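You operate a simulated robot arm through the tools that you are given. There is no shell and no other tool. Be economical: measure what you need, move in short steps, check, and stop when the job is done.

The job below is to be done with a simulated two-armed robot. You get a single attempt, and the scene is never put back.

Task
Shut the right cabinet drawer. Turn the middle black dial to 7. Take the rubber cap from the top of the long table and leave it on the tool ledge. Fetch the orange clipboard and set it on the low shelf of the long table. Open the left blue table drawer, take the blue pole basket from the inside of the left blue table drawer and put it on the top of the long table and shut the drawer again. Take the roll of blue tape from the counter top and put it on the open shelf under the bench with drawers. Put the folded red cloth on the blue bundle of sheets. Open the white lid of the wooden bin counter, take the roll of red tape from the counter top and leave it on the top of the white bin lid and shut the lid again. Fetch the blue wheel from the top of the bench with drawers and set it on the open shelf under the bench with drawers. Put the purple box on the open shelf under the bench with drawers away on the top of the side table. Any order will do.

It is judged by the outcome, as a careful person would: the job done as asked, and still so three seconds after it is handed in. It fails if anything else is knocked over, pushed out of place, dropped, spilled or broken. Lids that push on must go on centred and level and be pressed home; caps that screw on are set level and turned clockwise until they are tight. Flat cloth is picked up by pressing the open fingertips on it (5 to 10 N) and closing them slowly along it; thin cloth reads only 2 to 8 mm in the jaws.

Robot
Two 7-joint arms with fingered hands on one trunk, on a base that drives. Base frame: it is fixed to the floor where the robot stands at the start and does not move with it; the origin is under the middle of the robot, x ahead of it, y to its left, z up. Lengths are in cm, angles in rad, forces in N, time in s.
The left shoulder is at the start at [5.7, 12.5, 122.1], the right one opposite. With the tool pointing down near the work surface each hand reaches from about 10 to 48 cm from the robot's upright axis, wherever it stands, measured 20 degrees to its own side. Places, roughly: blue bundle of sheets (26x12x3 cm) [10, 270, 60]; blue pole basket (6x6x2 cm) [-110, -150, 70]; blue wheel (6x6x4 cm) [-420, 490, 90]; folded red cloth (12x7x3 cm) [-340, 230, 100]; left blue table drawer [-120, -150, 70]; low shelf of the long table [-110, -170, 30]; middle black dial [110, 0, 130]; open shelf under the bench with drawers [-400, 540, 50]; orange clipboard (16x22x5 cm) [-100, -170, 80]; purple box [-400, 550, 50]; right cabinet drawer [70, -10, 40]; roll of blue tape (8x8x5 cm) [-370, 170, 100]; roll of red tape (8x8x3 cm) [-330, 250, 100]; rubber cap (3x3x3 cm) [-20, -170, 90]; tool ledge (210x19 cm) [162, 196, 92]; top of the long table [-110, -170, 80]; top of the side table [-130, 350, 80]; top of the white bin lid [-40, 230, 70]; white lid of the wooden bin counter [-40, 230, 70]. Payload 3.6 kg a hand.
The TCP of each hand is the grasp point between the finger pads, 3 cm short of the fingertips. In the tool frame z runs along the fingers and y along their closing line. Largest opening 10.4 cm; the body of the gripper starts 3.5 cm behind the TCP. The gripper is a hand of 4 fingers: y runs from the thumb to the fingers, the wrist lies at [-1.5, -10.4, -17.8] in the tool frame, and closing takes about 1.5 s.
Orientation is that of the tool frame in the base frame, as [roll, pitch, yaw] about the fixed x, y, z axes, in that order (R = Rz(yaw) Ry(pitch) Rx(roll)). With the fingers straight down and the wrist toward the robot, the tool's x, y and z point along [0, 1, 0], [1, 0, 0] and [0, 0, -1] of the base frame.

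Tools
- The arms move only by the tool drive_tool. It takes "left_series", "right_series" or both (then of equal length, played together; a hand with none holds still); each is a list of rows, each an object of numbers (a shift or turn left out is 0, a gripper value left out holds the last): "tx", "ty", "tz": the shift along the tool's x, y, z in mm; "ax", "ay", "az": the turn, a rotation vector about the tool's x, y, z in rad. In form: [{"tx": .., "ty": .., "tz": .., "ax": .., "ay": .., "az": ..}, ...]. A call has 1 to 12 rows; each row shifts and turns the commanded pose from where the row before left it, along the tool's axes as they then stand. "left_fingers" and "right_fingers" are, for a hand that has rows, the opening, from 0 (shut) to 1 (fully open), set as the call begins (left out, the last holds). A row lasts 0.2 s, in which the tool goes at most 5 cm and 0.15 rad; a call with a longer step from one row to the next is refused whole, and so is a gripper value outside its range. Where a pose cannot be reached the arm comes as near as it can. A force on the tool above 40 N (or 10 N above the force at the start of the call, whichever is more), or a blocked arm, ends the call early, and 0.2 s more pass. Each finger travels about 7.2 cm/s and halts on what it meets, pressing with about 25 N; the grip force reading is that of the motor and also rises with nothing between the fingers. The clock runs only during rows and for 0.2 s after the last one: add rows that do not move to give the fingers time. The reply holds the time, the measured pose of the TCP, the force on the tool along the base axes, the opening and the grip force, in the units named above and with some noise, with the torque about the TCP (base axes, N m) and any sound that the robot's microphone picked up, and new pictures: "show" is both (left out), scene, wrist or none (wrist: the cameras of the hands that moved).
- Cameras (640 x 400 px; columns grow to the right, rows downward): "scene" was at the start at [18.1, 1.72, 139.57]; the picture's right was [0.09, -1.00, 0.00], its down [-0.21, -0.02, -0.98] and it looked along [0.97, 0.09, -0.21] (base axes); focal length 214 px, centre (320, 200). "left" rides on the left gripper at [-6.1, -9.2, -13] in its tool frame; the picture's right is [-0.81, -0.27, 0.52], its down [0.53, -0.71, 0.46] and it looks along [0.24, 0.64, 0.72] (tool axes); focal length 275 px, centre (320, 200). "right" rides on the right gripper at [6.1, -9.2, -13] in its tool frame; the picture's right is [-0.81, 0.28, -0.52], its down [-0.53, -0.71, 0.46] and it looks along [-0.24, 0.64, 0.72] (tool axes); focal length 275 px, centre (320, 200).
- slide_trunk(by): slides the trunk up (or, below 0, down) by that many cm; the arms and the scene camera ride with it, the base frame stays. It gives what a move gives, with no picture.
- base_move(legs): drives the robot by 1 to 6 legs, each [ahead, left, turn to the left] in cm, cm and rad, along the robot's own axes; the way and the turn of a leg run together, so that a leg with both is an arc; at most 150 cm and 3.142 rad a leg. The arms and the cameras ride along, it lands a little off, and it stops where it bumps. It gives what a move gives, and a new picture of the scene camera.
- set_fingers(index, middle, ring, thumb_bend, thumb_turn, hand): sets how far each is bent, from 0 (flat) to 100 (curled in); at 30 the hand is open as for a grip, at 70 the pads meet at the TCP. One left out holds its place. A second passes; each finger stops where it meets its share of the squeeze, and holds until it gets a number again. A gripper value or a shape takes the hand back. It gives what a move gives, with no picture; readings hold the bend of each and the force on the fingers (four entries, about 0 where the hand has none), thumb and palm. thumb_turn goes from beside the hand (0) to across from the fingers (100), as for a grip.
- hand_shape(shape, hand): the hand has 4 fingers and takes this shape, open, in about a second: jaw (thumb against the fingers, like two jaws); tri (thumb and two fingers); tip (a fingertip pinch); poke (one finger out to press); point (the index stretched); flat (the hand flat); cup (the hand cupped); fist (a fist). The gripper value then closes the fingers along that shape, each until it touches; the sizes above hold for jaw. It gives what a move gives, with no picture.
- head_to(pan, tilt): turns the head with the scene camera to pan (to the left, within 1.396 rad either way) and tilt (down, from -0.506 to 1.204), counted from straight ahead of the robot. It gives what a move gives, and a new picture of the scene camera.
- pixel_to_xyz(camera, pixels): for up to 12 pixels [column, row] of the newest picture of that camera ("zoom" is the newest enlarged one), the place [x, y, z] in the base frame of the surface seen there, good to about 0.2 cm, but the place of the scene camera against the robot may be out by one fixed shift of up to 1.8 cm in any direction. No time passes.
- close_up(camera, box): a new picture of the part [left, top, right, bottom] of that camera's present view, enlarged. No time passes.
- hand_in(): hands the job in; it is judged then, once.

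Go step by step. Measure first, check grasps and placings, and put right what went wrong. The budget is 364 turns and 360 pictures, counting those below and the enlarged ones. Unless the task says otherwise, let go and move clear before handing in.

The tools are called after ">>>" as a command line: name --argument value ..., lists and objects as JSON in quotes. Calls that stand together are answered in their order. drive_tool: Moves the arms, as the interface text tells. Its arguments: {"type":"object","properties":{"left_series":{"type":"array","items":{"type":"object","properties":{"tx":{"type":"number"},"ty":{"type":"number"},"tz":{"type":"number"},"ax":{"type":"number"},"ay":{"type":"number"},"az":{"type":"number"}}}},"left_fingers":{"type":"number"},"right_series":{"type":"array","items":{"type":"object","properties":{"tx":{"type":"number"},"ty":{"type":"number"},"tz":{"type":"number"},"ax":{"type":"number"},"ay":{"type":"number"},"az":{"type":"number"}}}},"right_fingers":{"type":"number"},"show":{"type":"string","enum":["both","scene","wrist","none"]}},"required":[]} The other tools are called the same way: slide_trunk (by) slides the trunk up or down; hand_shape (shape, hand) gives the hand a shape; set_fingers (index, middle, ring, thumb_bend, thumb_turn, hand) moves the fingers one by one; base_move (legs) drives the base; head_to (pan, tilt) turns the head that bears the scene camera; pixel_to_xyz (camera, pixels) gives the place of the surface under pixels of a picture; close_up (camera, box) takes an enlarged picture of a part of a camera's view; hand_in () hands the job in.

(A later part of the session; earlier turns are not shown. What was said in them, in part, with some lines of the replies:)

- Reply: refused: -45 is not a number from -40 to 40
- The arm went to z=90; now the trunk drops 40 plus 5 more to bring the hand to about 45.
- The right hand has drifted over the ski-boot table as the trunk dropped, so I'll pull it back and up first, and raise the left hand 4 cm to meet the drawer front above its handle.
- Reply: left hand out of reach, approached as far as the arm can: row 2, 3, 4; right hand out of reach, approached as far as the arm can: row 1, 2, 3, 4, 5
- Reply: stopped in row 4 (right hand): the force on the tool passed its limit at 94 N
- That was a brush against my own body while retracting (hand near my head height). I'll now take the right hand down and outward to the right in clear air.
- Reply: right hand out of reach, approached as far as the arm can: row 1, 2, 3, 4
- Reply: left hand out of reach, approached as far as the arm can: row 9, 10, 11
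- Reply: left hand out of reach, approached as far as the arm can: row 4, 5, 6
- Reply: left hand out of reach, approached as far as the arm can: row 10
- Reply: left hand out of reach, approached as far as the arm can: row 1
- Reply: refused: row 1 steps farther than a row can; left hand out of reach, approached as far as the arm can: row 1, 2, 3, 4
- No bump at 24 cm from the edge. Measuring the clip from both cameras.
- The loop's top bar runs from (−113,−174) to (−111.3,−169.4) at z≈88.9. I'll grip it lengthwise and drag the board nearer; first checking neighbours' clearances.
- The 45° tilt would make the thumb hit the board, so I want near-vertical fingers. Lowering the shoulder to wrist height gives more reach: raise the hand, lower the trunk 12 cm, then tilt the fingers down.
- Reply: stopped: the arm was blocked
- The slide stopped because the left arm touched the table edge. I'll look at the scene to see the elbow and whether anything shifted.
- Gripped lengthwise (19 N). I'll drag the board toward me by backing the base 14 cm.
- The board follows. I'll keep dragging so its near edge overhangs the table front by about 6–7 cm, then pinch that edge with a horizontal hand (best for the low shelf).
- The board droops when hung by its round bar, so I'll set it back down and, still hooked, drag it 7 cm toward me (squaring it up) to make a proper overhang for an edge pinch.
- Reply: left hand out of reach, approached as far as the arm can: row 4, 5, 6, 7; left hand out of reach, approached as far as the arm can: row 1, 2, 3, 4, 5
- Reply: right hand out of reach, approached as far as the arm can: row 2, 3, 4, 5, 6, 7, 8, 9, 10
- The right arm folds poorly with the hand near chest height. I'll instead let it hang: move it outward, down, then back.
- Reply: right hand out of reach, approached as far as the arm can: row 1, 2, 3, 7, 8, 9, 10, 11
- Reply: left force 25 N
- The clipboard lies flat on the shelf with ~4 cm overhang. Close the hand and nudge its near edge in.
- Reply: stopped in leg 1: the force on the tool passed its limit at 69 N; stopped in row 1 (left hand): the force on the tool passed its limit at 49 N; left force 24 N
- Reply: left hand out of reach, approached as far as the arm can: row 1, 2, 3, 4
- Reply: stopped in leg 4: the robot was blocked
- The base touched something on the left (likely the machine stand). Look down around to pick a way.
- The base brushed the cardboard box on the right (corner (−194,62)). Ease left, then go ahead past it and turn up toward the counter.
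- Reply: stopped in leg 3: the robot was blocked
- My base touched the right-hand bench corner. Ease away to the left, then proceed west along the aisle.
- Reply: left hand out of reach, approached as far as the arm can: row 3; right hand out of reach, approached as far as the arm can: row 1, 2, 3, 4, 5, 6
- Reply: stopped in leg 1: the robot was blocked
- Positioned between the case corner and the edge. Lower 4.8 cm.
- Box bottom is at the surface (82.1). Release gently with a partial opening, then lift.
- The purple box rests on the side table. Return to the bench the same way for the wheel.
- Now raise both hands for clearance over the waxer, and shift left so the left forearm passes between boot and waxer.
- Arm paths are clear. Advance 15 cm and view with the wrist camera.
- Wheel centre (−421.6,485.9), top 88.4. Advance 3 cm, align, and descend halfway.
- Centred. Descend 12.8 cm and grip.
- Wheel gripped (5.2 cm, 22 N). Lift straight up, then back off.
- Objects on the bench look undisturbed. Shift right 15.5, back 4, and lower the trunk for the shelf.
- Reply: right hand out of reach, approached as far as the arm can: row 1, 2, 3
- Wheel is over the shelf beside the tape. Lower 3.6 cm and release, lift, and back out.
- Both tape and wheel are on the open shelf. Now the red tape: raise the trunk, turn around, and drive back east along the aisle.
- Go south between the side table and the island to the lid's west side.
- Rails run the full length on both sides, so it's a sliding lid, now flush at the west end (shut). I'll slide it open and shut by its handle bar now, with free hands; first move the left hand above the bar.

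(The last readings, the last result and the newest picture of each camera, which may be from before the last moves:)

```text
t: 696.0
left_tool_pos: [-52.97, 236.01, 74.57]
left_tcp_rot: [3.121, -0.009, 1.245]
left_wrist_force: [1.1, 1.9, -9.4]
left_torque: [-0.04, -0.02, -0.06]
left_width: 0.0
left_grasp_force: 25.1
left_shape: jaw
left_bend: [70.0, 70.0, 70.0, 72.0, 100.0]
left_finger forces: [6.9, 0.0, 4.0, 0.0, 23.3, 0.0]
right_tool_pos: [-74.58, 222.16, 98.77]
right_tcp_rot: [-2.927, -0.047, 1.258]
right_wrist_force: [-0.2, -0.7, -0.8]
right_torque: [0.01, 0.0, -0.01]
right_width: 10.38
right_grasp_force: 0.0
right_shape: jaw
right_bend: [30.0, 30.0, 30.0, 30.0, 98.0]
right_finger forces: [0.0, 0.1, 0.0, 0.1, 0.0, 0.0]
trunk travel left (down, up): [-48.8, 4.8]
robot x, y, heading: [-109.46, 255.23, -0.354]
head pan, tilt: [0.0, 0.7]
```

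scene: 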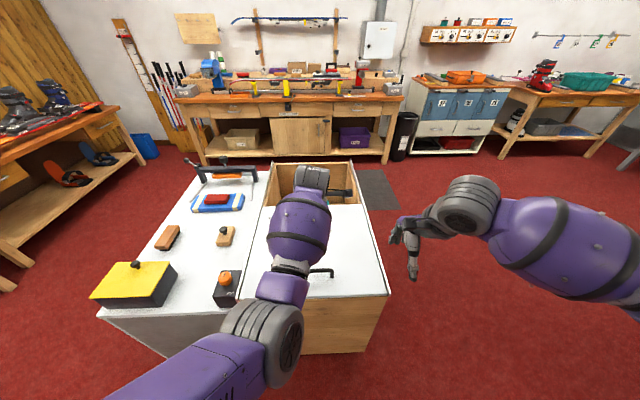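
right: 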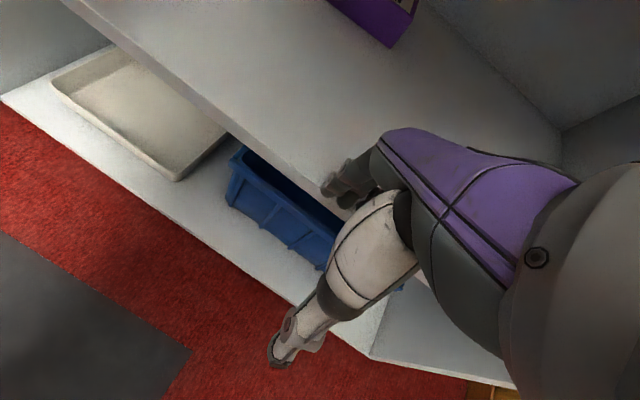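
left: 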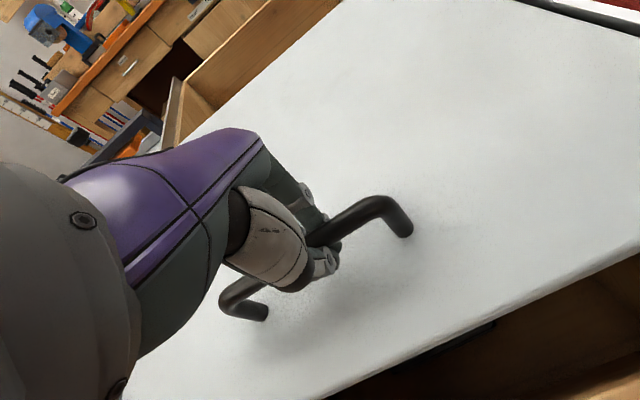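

The lid slides east (opens) smoothly. Open it a good way by driving forward 22 cm with the grip, then pull it shut again.

>>> base_move --legs '[[22, 0, 0]]'

>>> base_move --legs '[[-22, 0, 0]]'

>>> drive_tool --left_series '[{"ty": -15}, {"ty": -15}, {"ty": -15}, {"ty": -10}, {}]' --show "wrist"

```text
t: 697.9
left_tool_pos: [-33.37, 229.0, 74.54]
left_tcp_rot: [3.126, -0.011, 1.244]
left_wrist_force: [0.9, 1.2, -7.0]
left_torque: [-0.05, -0.04, -0.05]
left_width: 0.02
left_grasp_force: 25.4
left_shape: jaw
left_bend: [70.0, 70.0, 70.0, 73.0, 100.0]
left_finger forces: [6.2, 0.0, 3.8, 0.0, 23.7, 0.0]
right_tool_pos: [-54.92, 215.0, 98.72]
right_tcp_rot: [-2.928, -0.049, 1.259]
right_wrist_force: [-1.3, -0.1, -0.5]
right_torque: [0.03, -0.04, 0.01]
right_width: 10.37
right_grasp_force: 0.1
right_shape: jaw
right_bend: [30.0, 30.0, 30.0, 30.0, 98.0]
right_finger forces: [0.0, 0.0, 0.1, 0.0, 0.0, 0.0]
trunk travel left (down, up): [-48.8, 4.8]
robot x, y, heading: [-89.21, 248.27, -0.356]
head pan, tilt: [0.0, 0.7]
stopped in leg 1: the robot was blocked; the commanded pose is now the measured one
```

scene: 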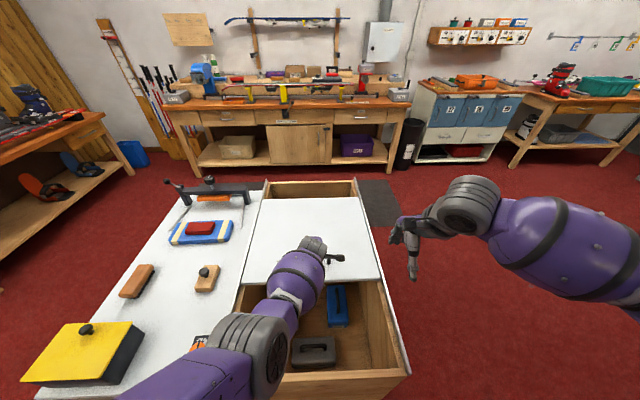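

```text
t: 699.6
left_tool_pos: [-53.8, 235.97, 74.55]
left_tcp_rot: [3.122, -0.009, 1.239]
left_wrist_force: [-5.4, -19.0, -16.7]
left_torque: [-0.27, 0.05, -0.12]
left_width: 0.0
left_grasp_force: 24.5
left_shape: jaw
left_bend: [70.0, 70.0, 70.0, 73.0, 100.0]
left_finger forces: [5.5, 4.1, 5.7, 0.1, 24.8, 0.1]
right_tool_pos: [-75.47, 222.32, 98.75]
right_tcp_rot: [-2.927, -0.049, 1.256]
right_wrist_force: [0.7, -0.2, -0.6]
right_torque: [-0.01, 0.02, 0.0]
right_width: 10.41
right_grasp_force: 0.0
right_shape: jaw
right_bend: [30.0, 30.0, 30.0, 30.0, 98.0]
right_finger forces: [0.0, 0.0, 0.0, 0.1, 0.1, 0.0]
trunk travel left (down, up): [-48.8, 4.8]
robot x, y, heading: [-110.02, 255.71, -0.351]
head pan, tilt: [0.0, 0.7]
```

scene: 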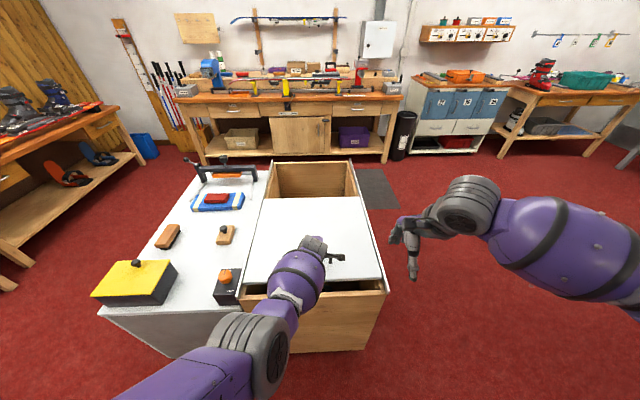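

```text
t: 700.8
left_tool_pos: [-58.7, 237.64, 74.56]
left_tcp_rot: [3.118, -0.008, 1.24]
left_wrist_force: [10.9, -20.5, -14.3]
left_torque: [-0.22, -0.01, -0.19]
left_width: 0.0
left_grasp_force: 25.5
left_shape: jaw
left_bend: [70.0, 70.0, 70.0, 73.0, 100.0]
left_finger forces: [11.1, 4.2, 5.8, 0.1, 19.7, 0.0]
right_tool_pos: [-75.35, 222.08, 98.71]
right_tcp_rot: [-2.928, -0.048, 1.257]
right_wrist_force: [0.9, -0.3, -0.5]
right_torque: [-0.02, -0.04, 0.02]
right_width: 10.41
right_grasp_force: 0.1
right_shape: jaw
right_bend: [30.0, 30.0, 30.0, 30.0, 98.0]
right_finger forces: [0.0, 0.0, 0.0, 0.0, 0.0, 0.0]
trunk travel left (down, up): [-48.8, 4.8]
robot x, y, heading: [-109.85, 255.62, -0.35]
head pan, tilt: [0.0, 0.7]
```

left: 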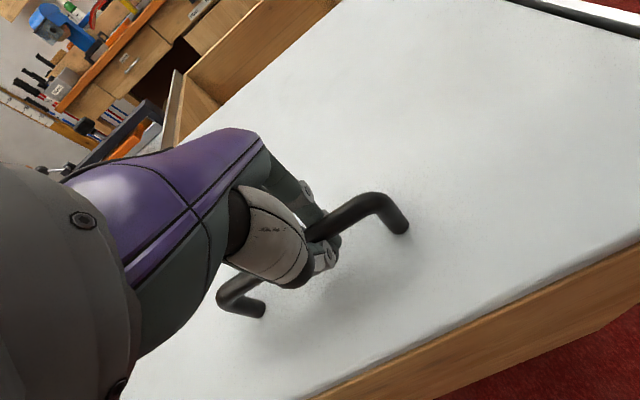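

The lid opened ~26 cm and is now back at its west stop, flush. Release and raise the hand; then head to the counter for the red tape.

>>> drive_tool --left_series '[{"ty": -4}, {}, {}, {}, {}, {}, {}, {"tz": -30}, {"tz": -40}, {"tz": -40}, {"tz": -40}, {}]' --left_fingers 1 --show "wrist"

```text
t: 703.4
left_tool_pos: [-59.74, 238.03, 89.49]
left_tcp_rot: [3.125, -0.006, 1.241]
left_wrist_force: [-0.1, -0.1, 1.3]
left_torque: [0.0, -0.03, -0.03]
left_width: 10.37
left_grasp_force: 0.1
left_shape: jaw
left_bend: [30.0, 30.0, 30.0, 30.0, 98.0]
left_finger forces: [0.0, 0.0, 0.1, 0.0, 0.1, 0.0]
right_tool_pos: [-75.47, 222.44, 98.69]
right_tcp_rot: [-2.929, -0.047, 1.257]
right_wrist_force: [0.1, -0.1, 0.1]
right_torque: [0.01, -0.01, 0.01]
right_width: 10.39
right_grasp_force: 0.0
right_shape: jaw
right_bend: [30.0, 30.0, 30.0, 30.0, 98.0]
right_finger forces: [0.0, 0.1, 0.0, 0.0, 0.0, 0.1]
trunk travel left (down, up): [-48.8, 4.8]
robot x, y, heading: [-109.78, 256.04, -0.353]
head pan, tilt: [0.0, 0.7]
```

left: 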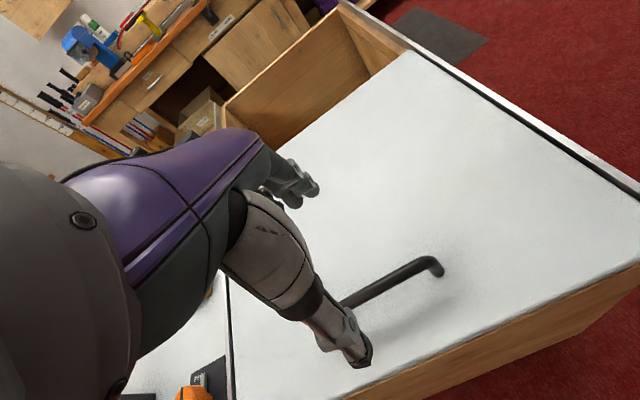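

>>> pixel_to_xyz --camera "left" --pixels '[[365, 298], [395, 281], [430, 264], [600, 275], [440, 355]]'

>>> base_move --legs '[[-10, -110, 0], [8, -117, 0], [0, 0, 3.14], [80, 34, 0]]'

```text
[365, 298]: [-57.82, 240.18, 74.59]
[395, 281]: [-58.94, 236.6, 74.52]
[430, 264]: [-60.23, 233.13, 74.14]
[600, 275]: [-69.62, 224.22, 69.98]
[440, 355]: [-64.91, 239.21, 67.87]
```

```text
t: 714.1
left_tool_pos: [-107.28, 137.53, 89.42]
left_tcp_rot: [3.122, -0.009, 1.242]
left_wrist_force: [0.4, -0.1, 0.4]
left_torque: [0.0, 0.0, -0.01]
left_width: 10.37
left_grasp_force: 0.0
left_shape: jaw
left_bend: [30.0, 30.0, 30.0, 30.0, 98.0]
left_finger forces: [0.1, 0.1, 0.0, 0.0, 0.0, 0.0]
right_tool_pos: [-123.06, 121.74, 98.69]
right_tcp_rot: [-2.926, -0.046, 1.257]
right_wrist_force: [-0.1, 0.1, 0.2]
right_torque: [0.0, 0.0, 0.0]
right_width: 10.37
right_grasp_force: 0.0
right_shape: jaw
right_bend: [30.0, 30.0, 30.0, 30.0, 98.0]
right_finger forces: [0.0, 0.0, 0.0, 0.0, 0.0, 0.1]
trunk travel left (down, up): [-48.8, 4.8]
robot x, y, heading: [-158.1, 155.13, -0.357]
head pan, tilt: [0.0, 0.7]
stopped in leg 2: the robot was blocked; the commanded pose is now the measured one
```

scene: 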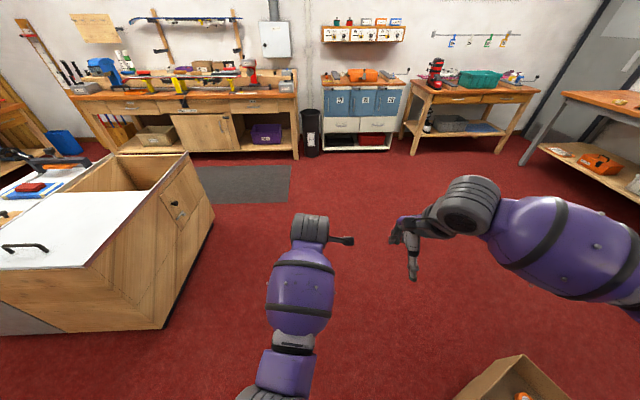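

I drifted west and touched the box. Move east first, then south past it, then turn around.

>>> base_move --legs '[[61, 7, 0], [38.5, -104, 0], [0, 0, 3.13]]'

```text
t: 733.8
left_tool_pos: [-148.41, 48.91, 89.49]
left_tcp_rot: [3.123, -0.01, -1.902]
left_wrist_force: [-0.2, 0.1, -0.4]
left_torque: [-0.04, 0.0, 0.0]
left_width: 10.38
left_grasp_force: 0.2
left_shape: jaw
left_bend: [30.0, 30.0, 30.0, 30.0, 98.0]
left_finger forces: [0.0, 0.0, 0.1, 0.1, 0.0, 0.0]
right_tool_pos: [-132.67, 64.51, 98.75]
right_tcp_rot: [-2.928, -0.048, -1.888]
right_wrist_force: [0.1, 0.1, 0.1]
right_torque: [0.01, 0.01, 0.01]
right_width: 10.38
right_grasp_force: 0.1
right_shape: jaw
right_bend: [30.0, 30.0, 30.0, 30.0, 98.0]
right_finger forces: [0.1, 0.1, 0.0, 0.0, 0.0, 0.0]
trunk travel left (down, up): [-48.8, 4.8]
robot x, y, heading: [-97.98, 31.09, 2.786]
head pan, tilt: [0.0, 0.7]
```

scene: 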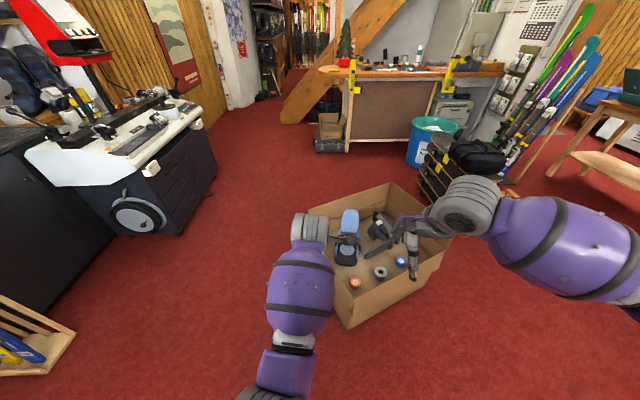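

>>> pixel_to_xyz --camera "scene" --pixels '[[387, 184], [347, 270], [348, 328], [308, 215], [470, 190]]'

>>> base_move --legs '[[85.5, 36, 0.035], [60, 4, 0], [42, -61, 0], [37, -53, 0]]'

```text
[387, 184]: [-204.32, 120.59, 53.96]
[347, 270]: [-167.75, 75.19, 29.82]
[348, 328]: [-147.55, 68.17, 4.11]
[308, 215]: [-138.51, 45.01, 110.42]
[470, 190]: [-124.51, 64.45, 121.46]
```

```text
t: 749.6
left_tool_pos: [-331.74, 155.77, 89.24]
left_tcp_rot: [3.137, -0.013, -1.837]
left_wrist_force: [12.7, -8.6, 4.6]
left_torque: [0.16, 0.59, 0.52]
left_width: 10.27
left_grasp_force: 0.0
left_shape: jaw
left_bend: [30.0, 36.0, 30.0, 30.0, 98.0]
left_finger forces: [4.7, 26.6, 0.0, 0.1, 0.0, 0.0]
right_tool_pos: [-317.31, 172.78, 98.81]
right_tcp_rot: [-2.929, -0.048, -1.831]
right_wrist_force: [-0.1, 0.0, 0.1]
right_torque: [0.01, -0.01, 0.0]
right_width: 10.38
right_grasp_force: 0.0
right_shape: jaw
right_bend: [30.0, 30.0, 30.0, 30.0, 98.0]
right_finger forces: [0.0, 0.0, 0.0, 0.0, 0.1, 0.0]
trunk travel left (down, up): [-48.8, 4.8]
robot x, y, heading: [-281.3, 141.66, 2.842]
head pan, tilt: [0.0, 0.7]
stopped in leg 4: the force on the tool passed its limit at 60 N (the readings are from after the stop); the commanded pose is now the measured one
```

scene: 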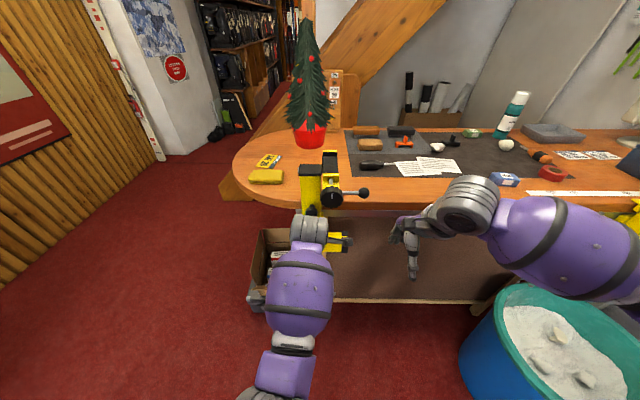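

My left hand met the front of the yellow clamp at z≈89. Back off at once, raise both hands high as before, and check the clamp.

>>> base_move --legs '[[-12, 5, 0]]'

>>> slide_trunk --by 4.5

>>> drive_tool --left_series '[{"ty": 20, "tz": -20}, {"ty": 20, "tz": -30}, {"ty": 20, "tz": -30}, {"ty": 20, "tz": -30}, {"ty": 20, "tz": -30}, {"tz": -30}, {"tz": -30}, {"tz": -30}, {}]' --right_series '[{"tz": -20}, {"tz": -20}, {"tz": -20}, {"tz": -20}, {"tz": -20}, {"tz": -20}, {}, {}, {}]' --show "scene"

```text
t: 750.9
left_tool_pos: [-321.91, 147.59, 89.17]
left_tcp_rot: [3.136, -0.011, -1.842]
left_wrist_force: [0.7, 0.1, 0.0]
left_torque: [0.0, 0.01, 0.0]
left_width: 10.41
left_grasp_force: 0.0
left_shape: jaw
left_bend: [30.0, 30.0, 30.0, 30.0, 98.0]
left_finger forces: [0.0, 0.0, 0.1, 0.0, 0.0, 0.0]
right_tool_pos: [-307.39, 164.44, 98.69]
right_tcp_rot: [-2.929, -0.048, -1.831]
right_wrist_force: [0.7, 0.1, -0.1]
right_torque: [-0.01, 0.0, 0.02]
right_width: 10.4
right_grasp_force: 0.0
right_shape: jaw
right_bend: [30.0, 30.0, 30.0, 30.0, 98.0]
right_finger forces: [0.0, 0.1, 0.0, 0.1, 0.0, 0.1]
trunk travel left (down, up): [-48.8, 4.8]
robot x, y, heading: [-271.21, 132.85, 2.843]
head pan, tilt: [0.0, 0.7]
```

scene: 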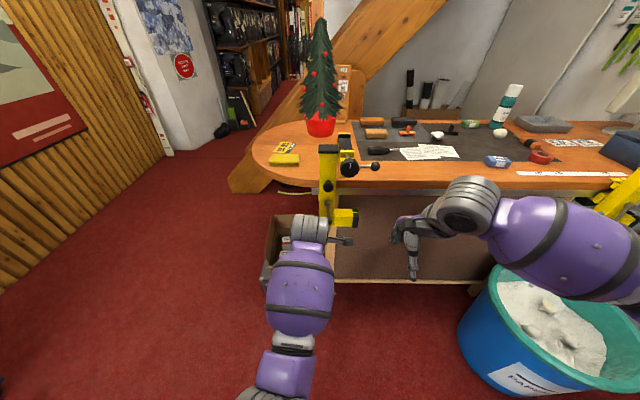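

```text
t: 751.8
left_tool_pos: [-323.31, 148.04, 95.58]
left_tcp_rot: [3.104, -0.009, -1.838]
left_wrist_force: [-0.6, 0.1, 0.2]
left_torque: [0.02, 0.01, 0.02]
left_width: 10.38
left_grasp_force: 0.0
left_shape: jaw
left_bend: [30.0, 30.0, 30.0, 30.0, 98.0]
left_finger forces: [0.1, 0.0, 0.2, 0.0, 0.1, 0.0]
right_tool_pos: [-307.46, 164.44, 103.12]
right_tcp_rot: [-2.926, -0.048, -1.831]
right_wrist_force: [-0.1, -1.0, -0.1]
right_torque: [0.02, 0.01, 0.01]
right_width: 10.39
right_grasp_force: 0.1
right_shape: jaw
right_bend: [30.0, 30.0, 30.0, 30.0, 98.0]
right_finger forces: [0.0, 0.0, 0.0, 0.0, 0.0, 0.0]
trunk travel left (down, up): [-53.3, 0.3]
robot x, y, heading: [-271.17, 132.96, 2.843]
head pan, tilt: [0.0, 0.7]
```

```text
t: 753.8
left_tool_pos: [-331.48, 150.48, 116.85]
left_tcp_rot: [3.137, -0.012, -1.841]
left_wrist_force: [0.6, 0.2, 0.6]
left_torque: [0.0, -0.01, 0.01]
left_width: 10.39
left_grasp_force: 0.0
left_shape: jaw
left_bend: [30.0, 30.0, 30.0, 30.0, 98.0]
left_finger forces: [0.1, 0.0, 0.0, 0.0, 0.0, 0.0]
right_tool_pos: [-309.78, 165.5, 114.89]
right_tcp_rot: [-2.929, -0.048, -1.83]
right_wrist_force: [-0.2, -0.4, 0.6]
right_torque: [-0.01, -0.02, -0.01]
right_width: 10.37
right_grasp_force: 0.1
right_shape: jaw
right_bend: [30.0, 30.0, 30.0, 30.0, 98.0]
right_finger forces: [0.0, 0.0, 0.1, 0.1, 0.0, 0.0]
trunk travel left (down, up): [-53.3, 0.3]
robot x, y, heading: [-271.08, 133.0, 2.846]
head pan, tilt: [0.0, 0.7]
```

scene: 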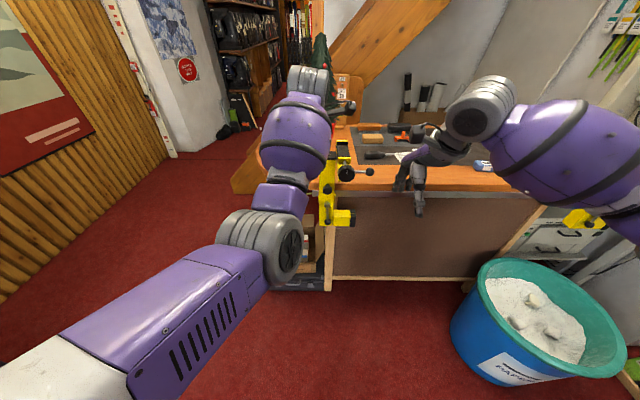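

Clamp is in place. Proceed to the earlier standing place at the counter.

>>> base_move --legs '[[26.5, -28.5, 0], [17, -16.5, 0]]'

>>> pixel_to_xyz --camera "scene" --pixels '[[450, 255], [455, 245], [440, 250]]'

```text
t: 758.6
left_tool_pos: [-359.57, 206.09, 116.78]
left_tcp_rot: [3.136, -0.012, -1.841]
left_wrist_force: [-0.6, -0.2, 0.0]
left_torque: [0.01, 0.02, 0.01]
left_width: 10.41
left_grasp_force: 0.2
left_shape: jaw
left_bend: [30.0, 30.0, 30.0, 30.0, 98.0]
left_finger forces: [0.1, 0.0, 0.1, 0.0, 0.0, 0.0]
right_tool_pos: [-337.81, 221.25, 114.92]
right_tcp_rot: [-2.928, -0.048, -1.833]
right_wrist_force: [0.3, -0.2, 0.5]
right_torque: [0.0, 0.02, 0.01]
right_width: 10.42
right_grasp_force: 0.1
right_shape: jaw
right_bend: [30.0, 30.0, 30.0, 30.0, 98.0]
right_finger forces: [0.0, 0.1, 0.0, 0.0, 0.0, 0.1]
trunk travel left (down, up): [-53.3, 0.3]
robot x, y, heading: [-299.13, 188.6, 2.839]
head pan, tilt: [0.0, 0.7]
```

scene: 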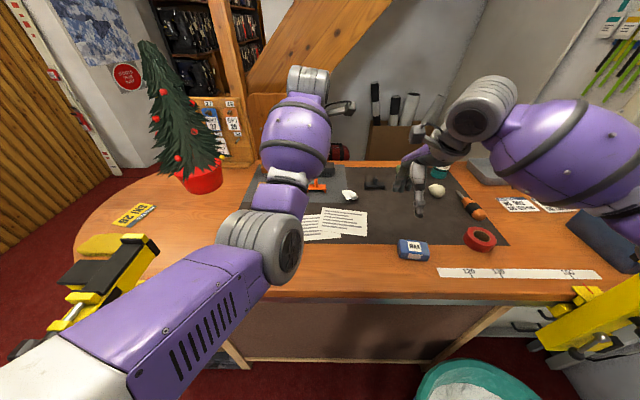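

```text
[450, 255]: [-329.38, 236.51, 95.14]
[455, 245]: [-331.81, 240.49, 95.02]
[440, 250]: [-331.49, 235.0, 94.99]
```

>>> pixel_to_xyz --camera "scene" --pixels '[[480, 229], [466, 238], [494, 238], [480, 250], [480, 237]]'

>>> drive_tool --right_series '[{"ax": -0.07, "az": 0.1, "tx": -30}, {"ax": -0.07, "az": 0.1, "tx": -30}, {"ax": -0.07, "az": 0.1, "tx": -30}, {"az": 0.1, "tx": -30}, {"tx": -30, "ty": 20}, {}]' --show "wrist"

```text
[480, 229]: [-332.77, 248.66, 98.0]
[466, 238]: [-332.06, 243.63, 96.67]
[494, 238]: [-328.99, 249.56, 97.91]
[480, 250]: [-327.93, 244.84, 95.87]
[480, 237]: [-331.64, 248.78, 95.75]
```

```text
t: 760.0
left_tool_pos: [-359.46, 206.01, 116.65]
left_tcp_rot: [3.136, -0.013, -1.842]
left_wrist_force: [-0.3, -0.5, 0.1]
left_torque: [-0.04, 0.0, 0.0]
left_width: 10.37
left_grasp_force: 0.1
left_shape: jaw
left_bend: [30.0, 30.0, 30.0, 30.0, 98.0]
left_finger forces: [0.0, 0.1, 0.0, 0.0, 0.0, 0.0]
right_tool_pos: [-332.76, 235.6, 114.64]
right_tcp_rot: [-3.13, -0.011, -2.231]
right_wrist_force: [0.3, 0.6, 0.0]
right_torque: [0.02, -0.03, -0.02]
right_width: 10.4
right_grasp_force: 0.1
right_shape: jaw
right_bend: [30.0, 30.0, 30.0, 30.0, 98.0]
right_finger forces: [0.0, 0.1, 0.0, 0.0, 0.1, 0.1]
trunk travel left (down, up): [-53.3, 0.3]
robot x, y, heading: [-299.45, 188.41, 2.838]
head pan, tilt: [0.0, 0.7]
```

right: 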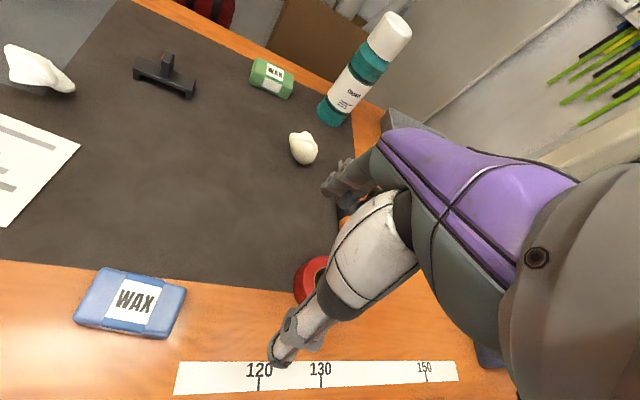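

>>> pixel_to_xyz --camera "scene" --pixels '[[590, 300], [560, 340], [580, 345], [610, 320], [600, 235]]'

>>> drive_tool --right_series '[{"tx": -34, "ty": 17}, {"tx": -34, "ty": 17}, {"tx": -33, "ty": 18}, {}]' --show "wrist"

```text
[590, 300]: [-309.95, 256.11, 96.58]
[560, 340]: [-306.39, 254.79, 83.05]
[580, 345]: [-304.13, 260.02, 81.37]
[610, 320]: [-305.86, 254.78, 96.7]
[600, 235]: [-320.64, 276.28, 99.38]
```

```text
t: 761.0
left_tool_pos: [-359.64, 206.15, 116.68]
left_tcp_rot: [3.135, -0.013, -1.841]
left_wrist_force: [-0.1, -0.3, 0.1]
left_torque: [0.0, -0.03, 0.0]
left_width: 10.39
left_grasp_force: 0.0
left_shape: jaw
left_bend: [30.0, 30.0, 30.0, 30.0, 98.0]
left_finger forces: [0.0, 0.1, 0.0, 0.0, 0.0, 0.0]
right_tool_pos: [-330.73, 246.9, 114.47]
right_tcp_rot: [-3.13, -0.013, -2.228]
right_wrist_force: [0.4, -0.1, 0.0]
right_torque: [0.0, -0.03, 0.02]
right_width: 10.39
right_grasp_force: 0.1
right_shape: jaw
right_bend: [30.0, 30.0, 30.0, 30.0, 98.0]
right_finger forces: [0.0, 0.0, 0.1, 0.0, 0.1, 0.0]
trunk travel left (down, up): [-53.3, 0.3]
robot x, y, heading: [-299.1, 188.79, 2.846]
head pan, tilt: [0.0, 0.7]
```

right: 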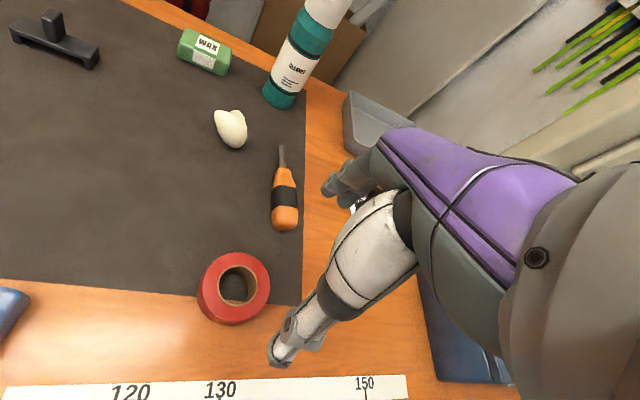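

>>> pixel_to_xyz --camera "right" --pixels '[[206, 281], [264, 281], [234, 257], [232, 308], [285, 205]]'

```text
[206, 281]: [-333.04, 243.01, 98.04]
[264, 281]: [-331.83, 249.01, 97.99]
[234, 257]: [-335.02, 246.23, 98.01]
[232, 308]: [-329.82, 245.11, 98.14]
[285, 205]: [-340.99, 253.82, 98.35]
```

>>> pixel_to_xyz --camera "right" --pixels '[[287, 229], [273, 228], [298, 228], [220, 318]]'

>>> drive_tool --right_series '[{"az": -0.13}, {"az": -0.13}, {"az": -0.13}, {"az": -0.13}, {"az": -0.13}, {"tz": 30}, {"tz": 30}, {}]' --show "none"

```text
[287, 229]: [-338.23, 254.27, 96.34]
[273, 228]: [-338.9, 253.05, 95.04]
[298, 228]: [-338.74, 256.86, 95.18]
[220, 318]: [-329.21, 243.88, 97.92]
```

```text
t: 762.8
left_tool_pos: [-359.51, 206.11, 116.74]
left_tcp_rot: [3.137, -0.013, -1.841]
left_wrist_force: [0.4, 0.4, 1.2]
left_torque: [0.0, -0.01, -0.02]
left_width: 10.39
left_grasp_force: 0.1
left_shape: jaw
left_bend: [30.0, 30.0, 30.0, 30.0, 98.0]
left_finger forces: [0.0, 0.0, 0.1, 0.0, 0.1, 0.0]
right_tool_pos: [-331.55, 244.77, 109.64]
right_tcp_rot: [3.141, 0.022, -1.773]
right_wrist_force: [0.4, -0.1, -0.3]
right_torque: [-0.03, 0.02, 0.05]
right_width: 10.36
right_grasp_force: 0.0
right_shape: jaw
right_bend: [30.0, 30.0, 30.0, 30.0, 98.0]
right_finger forces: [0.0, 0.0, 0.0, 0.0, 0.0, 0.0]
right hand out of reach, approached as far as the arm can: row 3, 4, 5
trunk travel left (down, up): [-53.3, 0.3]
robot x, y, heading: [-299.15, 188.46, 2.846]
head pan, tilt: [0.0, 0.7]
```

Screwdriver end is at (−338.5,254), clear of the fingers. Align over the tape and descend.

>>> drive_tool --right_series '[{"ty": 10, "tx": -9}, {"tz": 30}, {"tz": 30}, {"tz": 30}, {"tz": 20}, {}]' --show "none"

>>> drive_tool --right_series '[{}, {}, {}, {}, {}, {}, {}]' --right_fingers 0 --show "wrist"

```text
t: 764.2
left_tool_pos: [-359.66, 206.12, 116.8]
left_tcp_rot: [3.136, -0.011, -1.841]
left_wrist_force: [0.1, -0.4, -0.5]
left_torque: [-0.03, 0.0, 0.01]
left_width: 10.38
left_grasp_force: 0.1
left_shape: jaw
left_bend: [30.0, 30.0, 30.0, 30.0, 98.0]
left_finger forces: [0.0, 0.1, 0.1, 0.1, 0.1, 0.0]
right_tool_pos: [-332.25, 246.04, 98.61]
right_tcp_rot: [-3.142, 0.022, -1.773]
right_wrist_force: [0.3, 0.7, -0.9]
right_torque: [0.04, 0.01, 0.01]
right_width: 10.36
right_grasp_force: 0.1
right_shape: jaw
right_bend: [30.0, 30.0, 30.0, 30.0, 98.0]
right_finger forces: [0.0, 0.1, 0.1, 0.0, 0.1, 0.1]
right hand out of reach, approached as far as the arm can: row 1
trunk travel left (down, up): [-53.3, 0.3]
robot x, y, heading: [-299.31, 188.72, 2.843]
head pan, tilt: [0.0, 0.7]
```

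```text
t: 765.8
left_tool_pos: [-359.6, 206.06, 116.7]
left_tcp_rot: [3.137, -0.013, -1.841]
left_wrist_force: [0.2, -0.2, 0.5]
left_torque: [0.0, 0.02, -0.02]
left_width: 10.4
left_grasp_force: 0.2
left_shape: jaw
left_bend: [30.0, 30.0, 30.0, 30.0, 98.0]
left_finger forces: [0.0, 0.0, 0.0, 0.0, 0.1, 0.0]
right_tool_pos: [-332.22, 246.07, 98.69]
right_tcp_rot: [3.141, 0.021, -1.772]
right_wrist_force: [0.2, -0.6, -0.4]
right_torque: [-0.01, 0.0, 0.0]
right_width: 6.41
right_grasp_force: 25.8
right_shape: jaw
right_bend: [28.0, 40.0, 41.0, 64.0, 100.0]
right_finger forces: [12.6, 8.1, 0.2, 0.0, 21.6, 0.0]
trunk travel left (down, up): [-53.3, 0.3]
robot x, y, heading: [-299.38, 188.57, 2.838]
head pan, tilt: [0.0, 0.7]
```

right: 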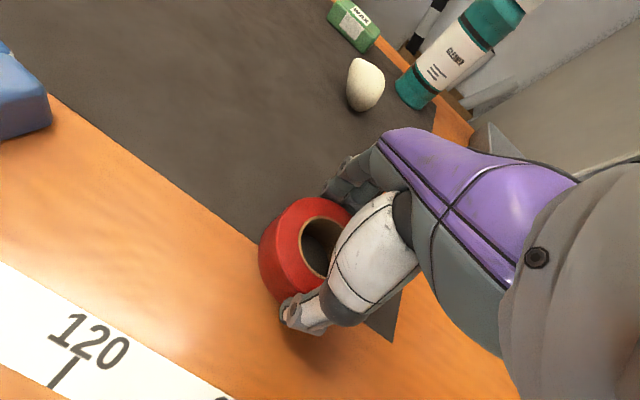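

Red tape held (6.4 cm, 22 N). Lift, bring the hand inward, and retrace the safe route around the box.

>>> drive_tool --right_series '[{"tz": -30}, {"tz": -40}, {"tz": -40}, {"tz": -40}, {"tx": 30}, {"tx": 30}, {"tx": 30}, {}]' --show "none"

>>> base_move --legs '[[-17, 16.5, 0], [-26.5, 28.5, 0], [-51.4, 87.7, 0], [-57.3, -7.9, 0]]'

```text
t: 767.6
left_tool_pos: [-359.53, 206.21, 116.76]
left_tcp_rot: [3.135, -0.014, -1.84]
left_wrist_force: [0.3, -0.7, -0.2]
left_torque: [0.03, 0.01, 0.01]
left_width: 10.38
left_grasp_force: 0.0
left_shape: jaw
left_bend: [30.0, 30.0, 30.0, 30.0, 98.0]
left_finger forces: [0.1, 0.0, 0.0, 0.0, 0.0, 0.0]
right_tool_pos: [-334.18, 236.92, 113.46]
right_tcp_rot: [-3.141, 0.022, -1.772]
right_wrist_force: [-0.4, -0.7, 0.0]
right_torque: [-0.03, 0.0, -0.01]
right_width: 6.38
right_grasp_force: 25.0
right_shape: jaw
right_bend: [28.0, 40.0, 41.0, 64.0, 100.0]
right_finger forces: [12.6, 8.3, 0.3, 0.0, 21.6, 0.1]
trunk travel left (down, up): [-53.3, 0.3]
robot x, y, heading: [-299.26, 189.06, 2.837]
head pan, tilt: [0.0, 0.7]
```

```text
t: 782.9
left_tool_pos: [-250.76, 42.09, 116.66]
left_tcp_rot: [3.136, -0.012, -1.837]
left_wrist_force: [0.2, -0.6, 0.2]
left_torque: [0.03, 0.01, -0.02]
left_width: 10.41
left_grasp_force: 0.2
left_shape: jaw
left_bend: [30.0, 30.0, 30.0, 30.0, 98.0]
left_finger forces: [0.1, 0.0, 0.0, 0.0, 0.0, 0.1]
right_tool_pos: [-225.51, 72.87, 113.48]
right_tcp_rot: [-3.14, 0.024, -1.77]
right_wrist_force: [0.2, 0.7, -1.4]
right_torque: [-0.02, 0.02, 0.02]
right_width: 6.4
right_grasp_force: 24.9
right_shape: jaw
right_bend: [28.0, 40.0, 41.0, 64.0, 100.0]
right_finger forces: [12.6, 8.3, 0.1, 0.0, 21.6, 0.1]
trunk travel left (down, up): [-53.3, 0.3]
robot x, y, heading: [-190.18, 24.6, 2.844]
head pan, tilt: [0.0, 0.7]
```

scene: 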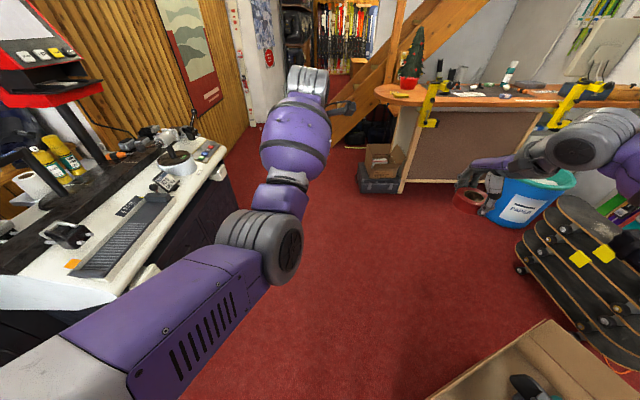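

Check the box position against before while here, then go on to (−100,25).

>>> pixel_to_xyz --camera "scene" --pixels '[[547, 321], [545, 325], [430, 398], [600, 352]]'

>>> base_move --legs '[[-86.3, -29, 0]]'

>>> close_up --camera "scene" --box '[270, 160, 470, 380]'

```text
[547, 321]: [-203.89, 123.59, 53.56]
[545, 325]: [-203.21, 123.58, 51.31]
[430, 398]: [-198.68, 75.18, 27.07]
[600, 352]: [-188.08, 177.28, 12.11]
```

```text
t: 787.7
left_tool_pos: [-159.27, 44.65, 116.77]
left_tcp_rot: [3.137, -0.012, -1.846]
left_wrist_force: [-0.1, -0.5, -0.5]
left_torque: [0.04, -0.02, 0.01]
left_width: 10.4
left_grasp_force: 0.1
left_shape: jaw
left_bend: [30.0, 30.0, 30.0, 30.0, 98.0]
left_finger forces: [0.0, 0.0, 0.0, 0.0, 0.0, 0.0]
right_tool_pos: [-133.81, 75.27, 113.38]
right_tcp_rot: [3.141, 0.023, -1.777]
right_wrist_force: [0.4, 0.0, 0.0]
right_torque: [0.04, -0.02, 0.02]
right_width: 6.41
right_grasp_force: 25.0
right_shape: jaw
right_bend: [28.0, 40.0, 41.0, 64.0, 100.0]
right_finger forces: [12.7, 8.4, 0.1, 0.0, 21.5, 0.2]
trunk travel left (down, up): [-53.3, 0.3]
robot x, y, heading: [-98.62, 27.27, 2.84]
head pan, tilt: [0.0, 0.7]
```

scene: 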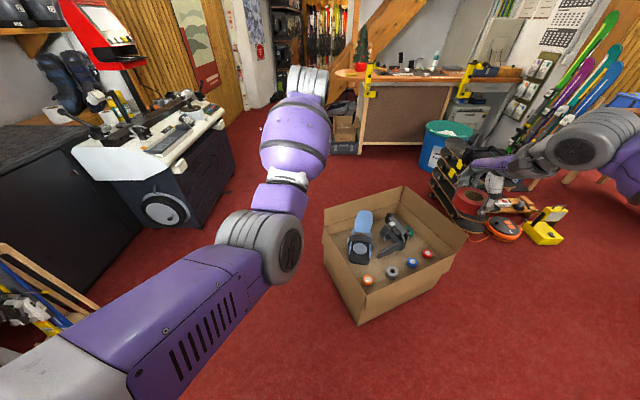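

```text
1.82 times, centred on (370, 270) of scene
```

zoom: 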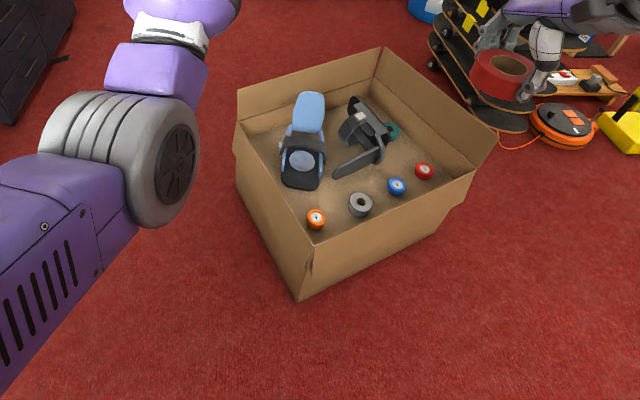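

The box hasn't moved ((−203.9,123.6) as before). Turn to face north and approach the lid from its south side.

>>> base_move --legs '[[0, 0, -1.57], [74, 20, 0], [74, 20, 0]]'

```text
t: 799.4
left_tool_pos: [-75.63, 241.11, 116.68]
left_tcp_rot: [3.136, -0.012, 2.871]
left_wrist_force: [-0.1, -0.5, 0.7]
left_torque: [-0.02, 0.03, 0.01]
left_width: 10.41
left_grasp_force: 0.1
left_shape: jaw
left_bend: [30.0, 30.0, 30.0, 30.0, 98.0]
left_finger forces: [0.1, 0.0, 0.0, 0.1, 0.0, 0.0]
right_tool_pos: [-44.91, 215.94, 113.39]
right_tcp_rot: [-3.141, 0.023, 2.94]
right_wrist_force: [0.0, -0.7, -0.3]
right_torque: [-0.03, -0.02, 0.01]
right_width: 6.38
right_grasp_force: 25.0
right_shape: jaw
right_bend: [28.0, 40.0, 41.0, 65.0, 100.0]
right_finger forces: [12.5, 8.2, 0.2, 0.0, 21.4, 0.0]
trunk travel left (down, up): [-53.3, 0.3]
robot x, y, heading: [-93.34, 180.78, 1.27]
head pan, tilt: [0.0, 0.7]
```

scene: 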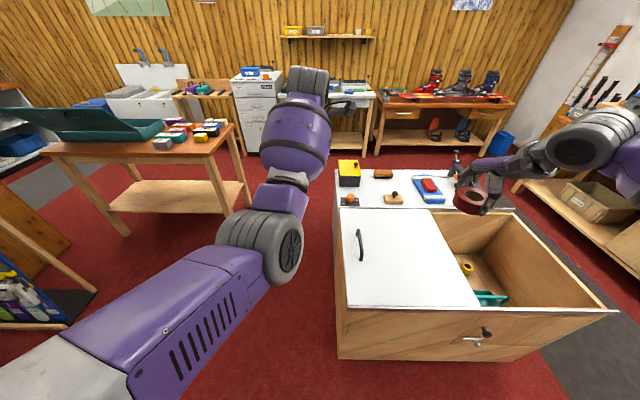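

>>> pixel_to_xyz --camera "scene" --pixels '[[410, 255], [432, 215], [470, 300], [350, 300], [420, 235], [430, 275]]'

```text
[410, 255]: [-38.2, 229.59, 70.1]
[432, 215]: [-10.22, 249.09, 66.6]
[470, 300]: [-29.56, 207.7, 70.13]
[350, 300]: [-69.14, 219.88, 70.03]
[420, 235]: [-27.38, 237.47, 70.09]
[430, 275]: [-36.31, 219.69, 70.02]
```

Target the middle of the lid (−42,228). Drive 9 cm ahead, lower the trunk 20, then reach and lower.

>>> base_move --legs '[[9, 0, 0]]'

>>> slide_trunk --by -20

>>> drive_tool --right_series '[{"ty": 18}, {"ty": 18}, {"tz": 35}, {"tz": 35}, {"tz": 35}, {"tz": 35}, {}]' --show "wrist"

```text
t: 800.5
left_tool_pos: [-73.03, 249.6, 116.71]
left_tcp_rot: [3.137, -0.013, 2.871]
left_wrist_force: [0.2, 0.3, -0.5]
left_torque: [0.02, 0.0, -0.02]
left_width: 10.4
left_grasp_force: 0.1
left_shape: jaw
left_bend: [30.0, 30.0, 30.0, 30.0, 98.0]
left_finger forces: [0.0, 0.1, 0.0, 0.0, 0.1, 0.0]
right_tool_pos: [-42.17, 224.41, 113.47]
right_tcp_rot: [3.141, 0.024, 2.94]
right_wrist_force: [-0.5, -0.4, -1.1]
right_torque: [0.01, 0.01, -0.02]
right_width: 6.39
right_grasp_force: 24.6
right_shape: jaw
right_bend: [28.0, 40.0, 41.0, 65.0, 100.0]
right_finger forces: [12.6, 8.1, 0.2, 0.0, 21.4, 0.0]
trunk travel left (down, up): [-53.3, 0.3]
robot x, y, heading: [-90.5, 189.31, 1.264]
head pan, tilt: [0.0, 0.7]
```

scene: 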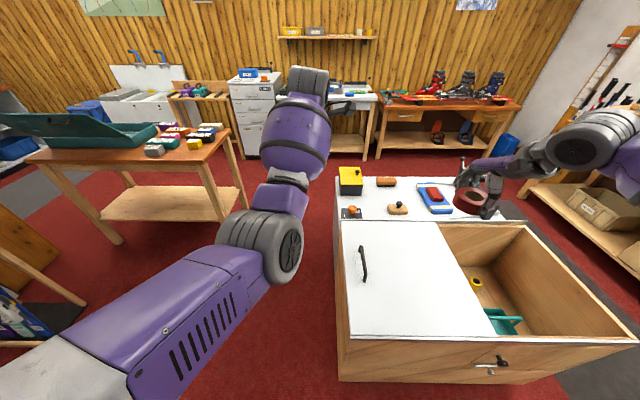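

```text
t: 802.7
left_tool_pos: [-73.05, 249.67, 96.65]
left_tcp_rot: [3.136, -0.012, 2.871]
left_wrist_force: [0.0, 0.4, -0.3]
left_torque: [0.0, -0.03, 0.0]
left_width: 10.37
left_grasp_force: 0.0
left_shape: jaw
left_bend: [30.0, 30.0, 30.0, 30.0, 98.0]
left_finger forces: [0.0, 0.0, 0.0, 0.0, 0.1, 0.0]
right_tool_pos: [-42.28, 224.25, 93.35]
right_tcp_rot: [3.141, 0.023, 2.941]
right_wrist_force: [0.7, 0.4, -0.1]
right_torque: [0.02, 0.0, 0.01]
right_width: 6.39
right_grasp_force: 25.0
right_shape: jaw
right_bend: [28.0, 40.0, 41.0, 65.0, 100.0]
right_finger forces: [12.7, 8.2, 0.3, 0.0, 21.4, 0.0]
trunk travel left (down, up): [-33.3, 20.3]
robot x, y, heading: [-90.74, 189.03, 1.268]
head pan, tilt: [0.0, 0.7]
```

```text
t: 804.3
left_tool_pos: [-73.08, 249.7, 96.75]
left_tcp_rot: [3.136, -0.014, 2.873]
left_wrist_force: [0.1, 0.0, 0.4]
left_torque: [-0.04, -0.01, 0.04]
left_width: 10.39
left_grasp_force: 0.0
left_shape: jaw
left_bend: [30.0, 30.0, 30.0, 30.0, 98.0]
left_finger forces: [0.0, 0.1, 0.0, 0.1, 0.0, 0.0]
right_tool_pos: [-41.25, 227.74, 79.47]
right_tcp_rot: [3.14, 0.022, 2.938]
right_wrist_force: [-1.1, -0.7, -0.5]
right_torque: [0.03, -0.03, -0.02]
right_width: 6.36
right_grasp_force: 25.1
right_shape: jaw
right_bend: [28.0, 40.0, 41.0, 65.0, 100.0]
right_finger forces: [12.6, 8.2, 0.3, 0.0, 21.4, 0.0]
trunk travel left (down, up): [-33.3, 20.3]
robot x, y, heading: [-90.72, 189.44, 1.27]
head pan, tilt: [0.0, 0.7]
```

right: 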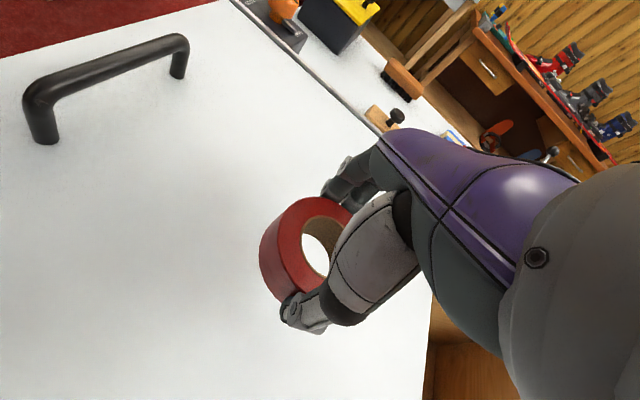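

Tape is over the lid. Lower 5.6 cm, release, lift.

>>> drive_tool --right_series '[{"tz": 25}, {"tz": 20}, {"tz": 11}, {}]' --show "none"

>>> drive_tool --right_series '[{}, {}, {}, {}, {}, {}, {"tz": -30}, {"tz": -40}, {"tz": -40}, {"tz": -40}, {}]' --right_fingers 1 --show "wrist"

```text
t: 805.3
left_tool_pos: [-73.1, 249.74, 96.81]
left_tcp_rot: [3.137, -0.011, 2.87]
left_wrist_force: [-0.2, 0.3, 0.6]
left_torque: [0.02, -0.01, -0.02]
left_width: 10.38
left_grasp_force: 0.0
left_shape: jaw
left_bend: [30.0, 30.0, 30.0, 30.0, 98.0]
left_finger forces: [0.0, 0.0, 0.1, 0.0, 0.0, 0.1]
right_tool_pos: [-41.14, 227.74, 73.74]
right_tcp_rot: [-3.141, 0.023, 2.937]
right_wrist_force: [-0.6, 0.9, -1.2]
right_torque: [-0.04, 0.02, 0.02]
right_width: 6.39
right_grasp_force: 24.9
right_shape: jaw
right_bend: [28.0, 40.0, 41.0, 65.0, 100.0]
right_finger forces: [12.6, 8.2, 0.3, 0.0, 21.3, 0.0]
trunk travel left (down, up): [-33.3, 20.3]
robot x, y, heading: [-90.58, 189.31, 1.272]
head pan, tilt: [0.0, 0.7]
```

```text
t: 807.7
left_tool_pos: [-72.99, 249.74, 96.73]
left_tcp_rot: [3.135, -0.013, 2.871]
left_wrist_force: [-0.8, 0.3, 1.1]
left_torque: [0.0, 0.01, 0.01]
left_width: 10.37
left_grasp_force: 0.1
left_shape: jaw
left_bend: [30.0, 30.0, 30.0, 30.0, 98.0]
left_finger forces: [0.1, 0.0, 0.1, 0.0, 0.0, 0.0]
right_tool_pos: [-41.24, 227.98, 88.76]
right_tcp_rot: [-3.141, 0.023, 2.939]
right_wrist_force: [0.1, -0.1, 0.8]
right_torque: [0.02, 0.04, 0.02]
right_width: 10.37
right_grasp_force: 0.0
right_shape: jaw
right_bend: [30.0, 30.0, 30.0, 30.0, 98.0]
right_finger forces: [0.0, 0.1, 0.0, 0.0, 0.1, 0.0]
trunk travel left (down, up): [-33.3, 20.3]
robot x, y, heading: [-90.23, 189.45, 1.267]
head pan, tilt: [0.0, 0.7]
```

right: 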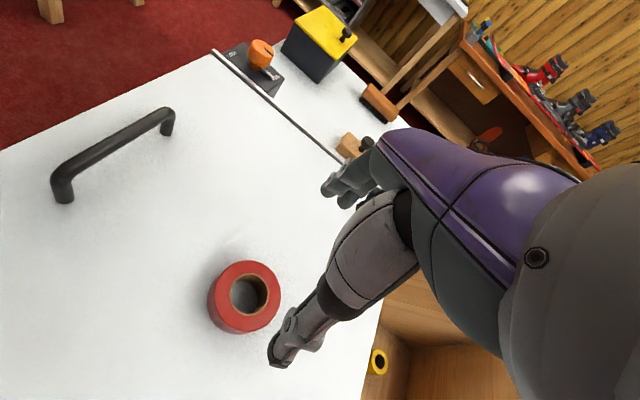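

The red tape lies on the shut lid. Raise and back away, with a last check of the lid.

>>> slide_trunk --by 15

>>> base_move --legs '[[-30, 0, 0]]'

>>> close_up --camera "scene" --box '[300, 140, 640, 360]'

```text
t: 809.4
left_tool_pos: [-73.06, 249.64, 111.73]
left_tcp_rot: [3.137, -0.011, 2.871]
left_wrist_force: [0.3, 1.2, -0.1]
left_torque: [-0.03, 0.01, 0.01]
left_width: 10.41
left_grasp_force: 0.0
left_shape: jaw
left_bend: [30.0, 30.0, 30.0, 30.0, 98.0]
left_finger forces: [0.1, 0.2, 0.0, 0.1, 0.0, 0.1]
right_tool_pos: [-41.43, 227.72, 103.84]
right_tcp_rot: [-3.14, 0.022, 2.941]
right_wrist_force: [0.4, 0.2, -0.5]
right_torque: [-0.01, 0.0, 0.0]
right_width: 10.36
right_grasp_force: 0.0
right_shape: jaw
right_bend: [30.0, 30.0, 30.0, 30.0, 98.0]
right_finger forces: [0.0, 0.0, 0.1, 0.0, 0.0, 0.0]
trunk travel left (down, up): [-48.3, 5.3]
robot x, y, heading: [-90.73, 189.49, 1.273]
head pan, tilt: [0.0, 0.7]
```

```text
t: 811.5
left_tool_pos: [-81.99, 220.88, 111.78]
left_tcp_rot: [3.136, -0.012, 2.872]
left_wrist_force: [-0.1, 0.5, 0.7]
left_torque: [-0.01, -0.03, 0.01]
left_width: 10.38
left_grasp_force: 0.1
left_shape: jaw
left_bend: [30.0, 30.0, 30.0, 30.0, 98.0]
left_finger forces: [0.0, 0.0, 0.0, 0.0, 0.1, 0.0]
right_tool_pos: [-50.29, 199.16, 103.88]
right_tcp_rot: [3.141, 0.023, 2.938]
right_wrist_force: [-0.5, 0.5, -0.2]
right_torque: [-0.03, 0.01, 0.03]
right_width: 10.35
right_grasp_force: 0.0
right_shape: jaw
right_bend: [30.0, 30.0, 30.0, 30.0, 98.0]
right_finger forces: [0.0, 0.0, 0.0, 0.1, 0.0, 0.1]
trunk travel left (down, up): [-48.3, 5.3]
robot x, y, heading: [-99.67, 160.74, 1.274]
head pan, tilt: [0.0, 0.7]
```

scene: 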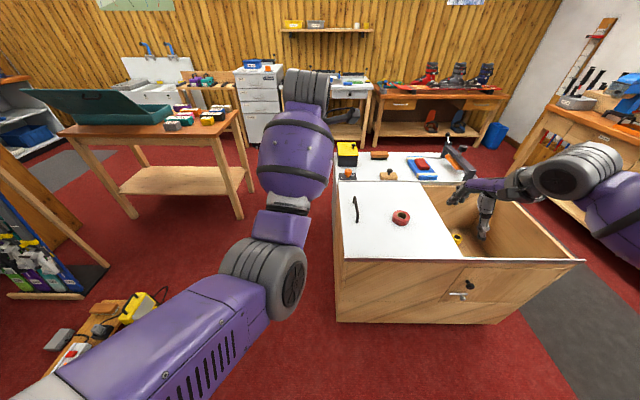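

```text
1.82 times, centred on (470, 250) of scene
```

zoom: 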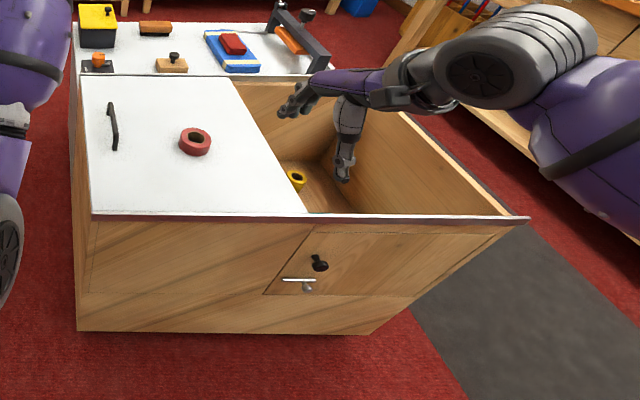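

The lid is flush at its stop with the red tape on it, the cloth is on the blue bundle, and both hands are clear. All ten jobs are done, so I'm handing in.

>>> hand_in

```text
The job is handed in.
```

All ten jobs are done and handed in. The cabinet and blue table drawers are shut, and the middle dial reads 7. The cap, clipboard, basket, blue tape, cloth, red tape, wheel and purple box are each in the place you asked for.

While driving, my base or hand touched the cardboard box, a right-hand bench and a yellow clamp on the counter. The box measured where it was before, and the clamp looked in place. I did not check the bench after touching it.

I slid the white lid open and shut before fetching the red tape, then set the tape on the shut lid.
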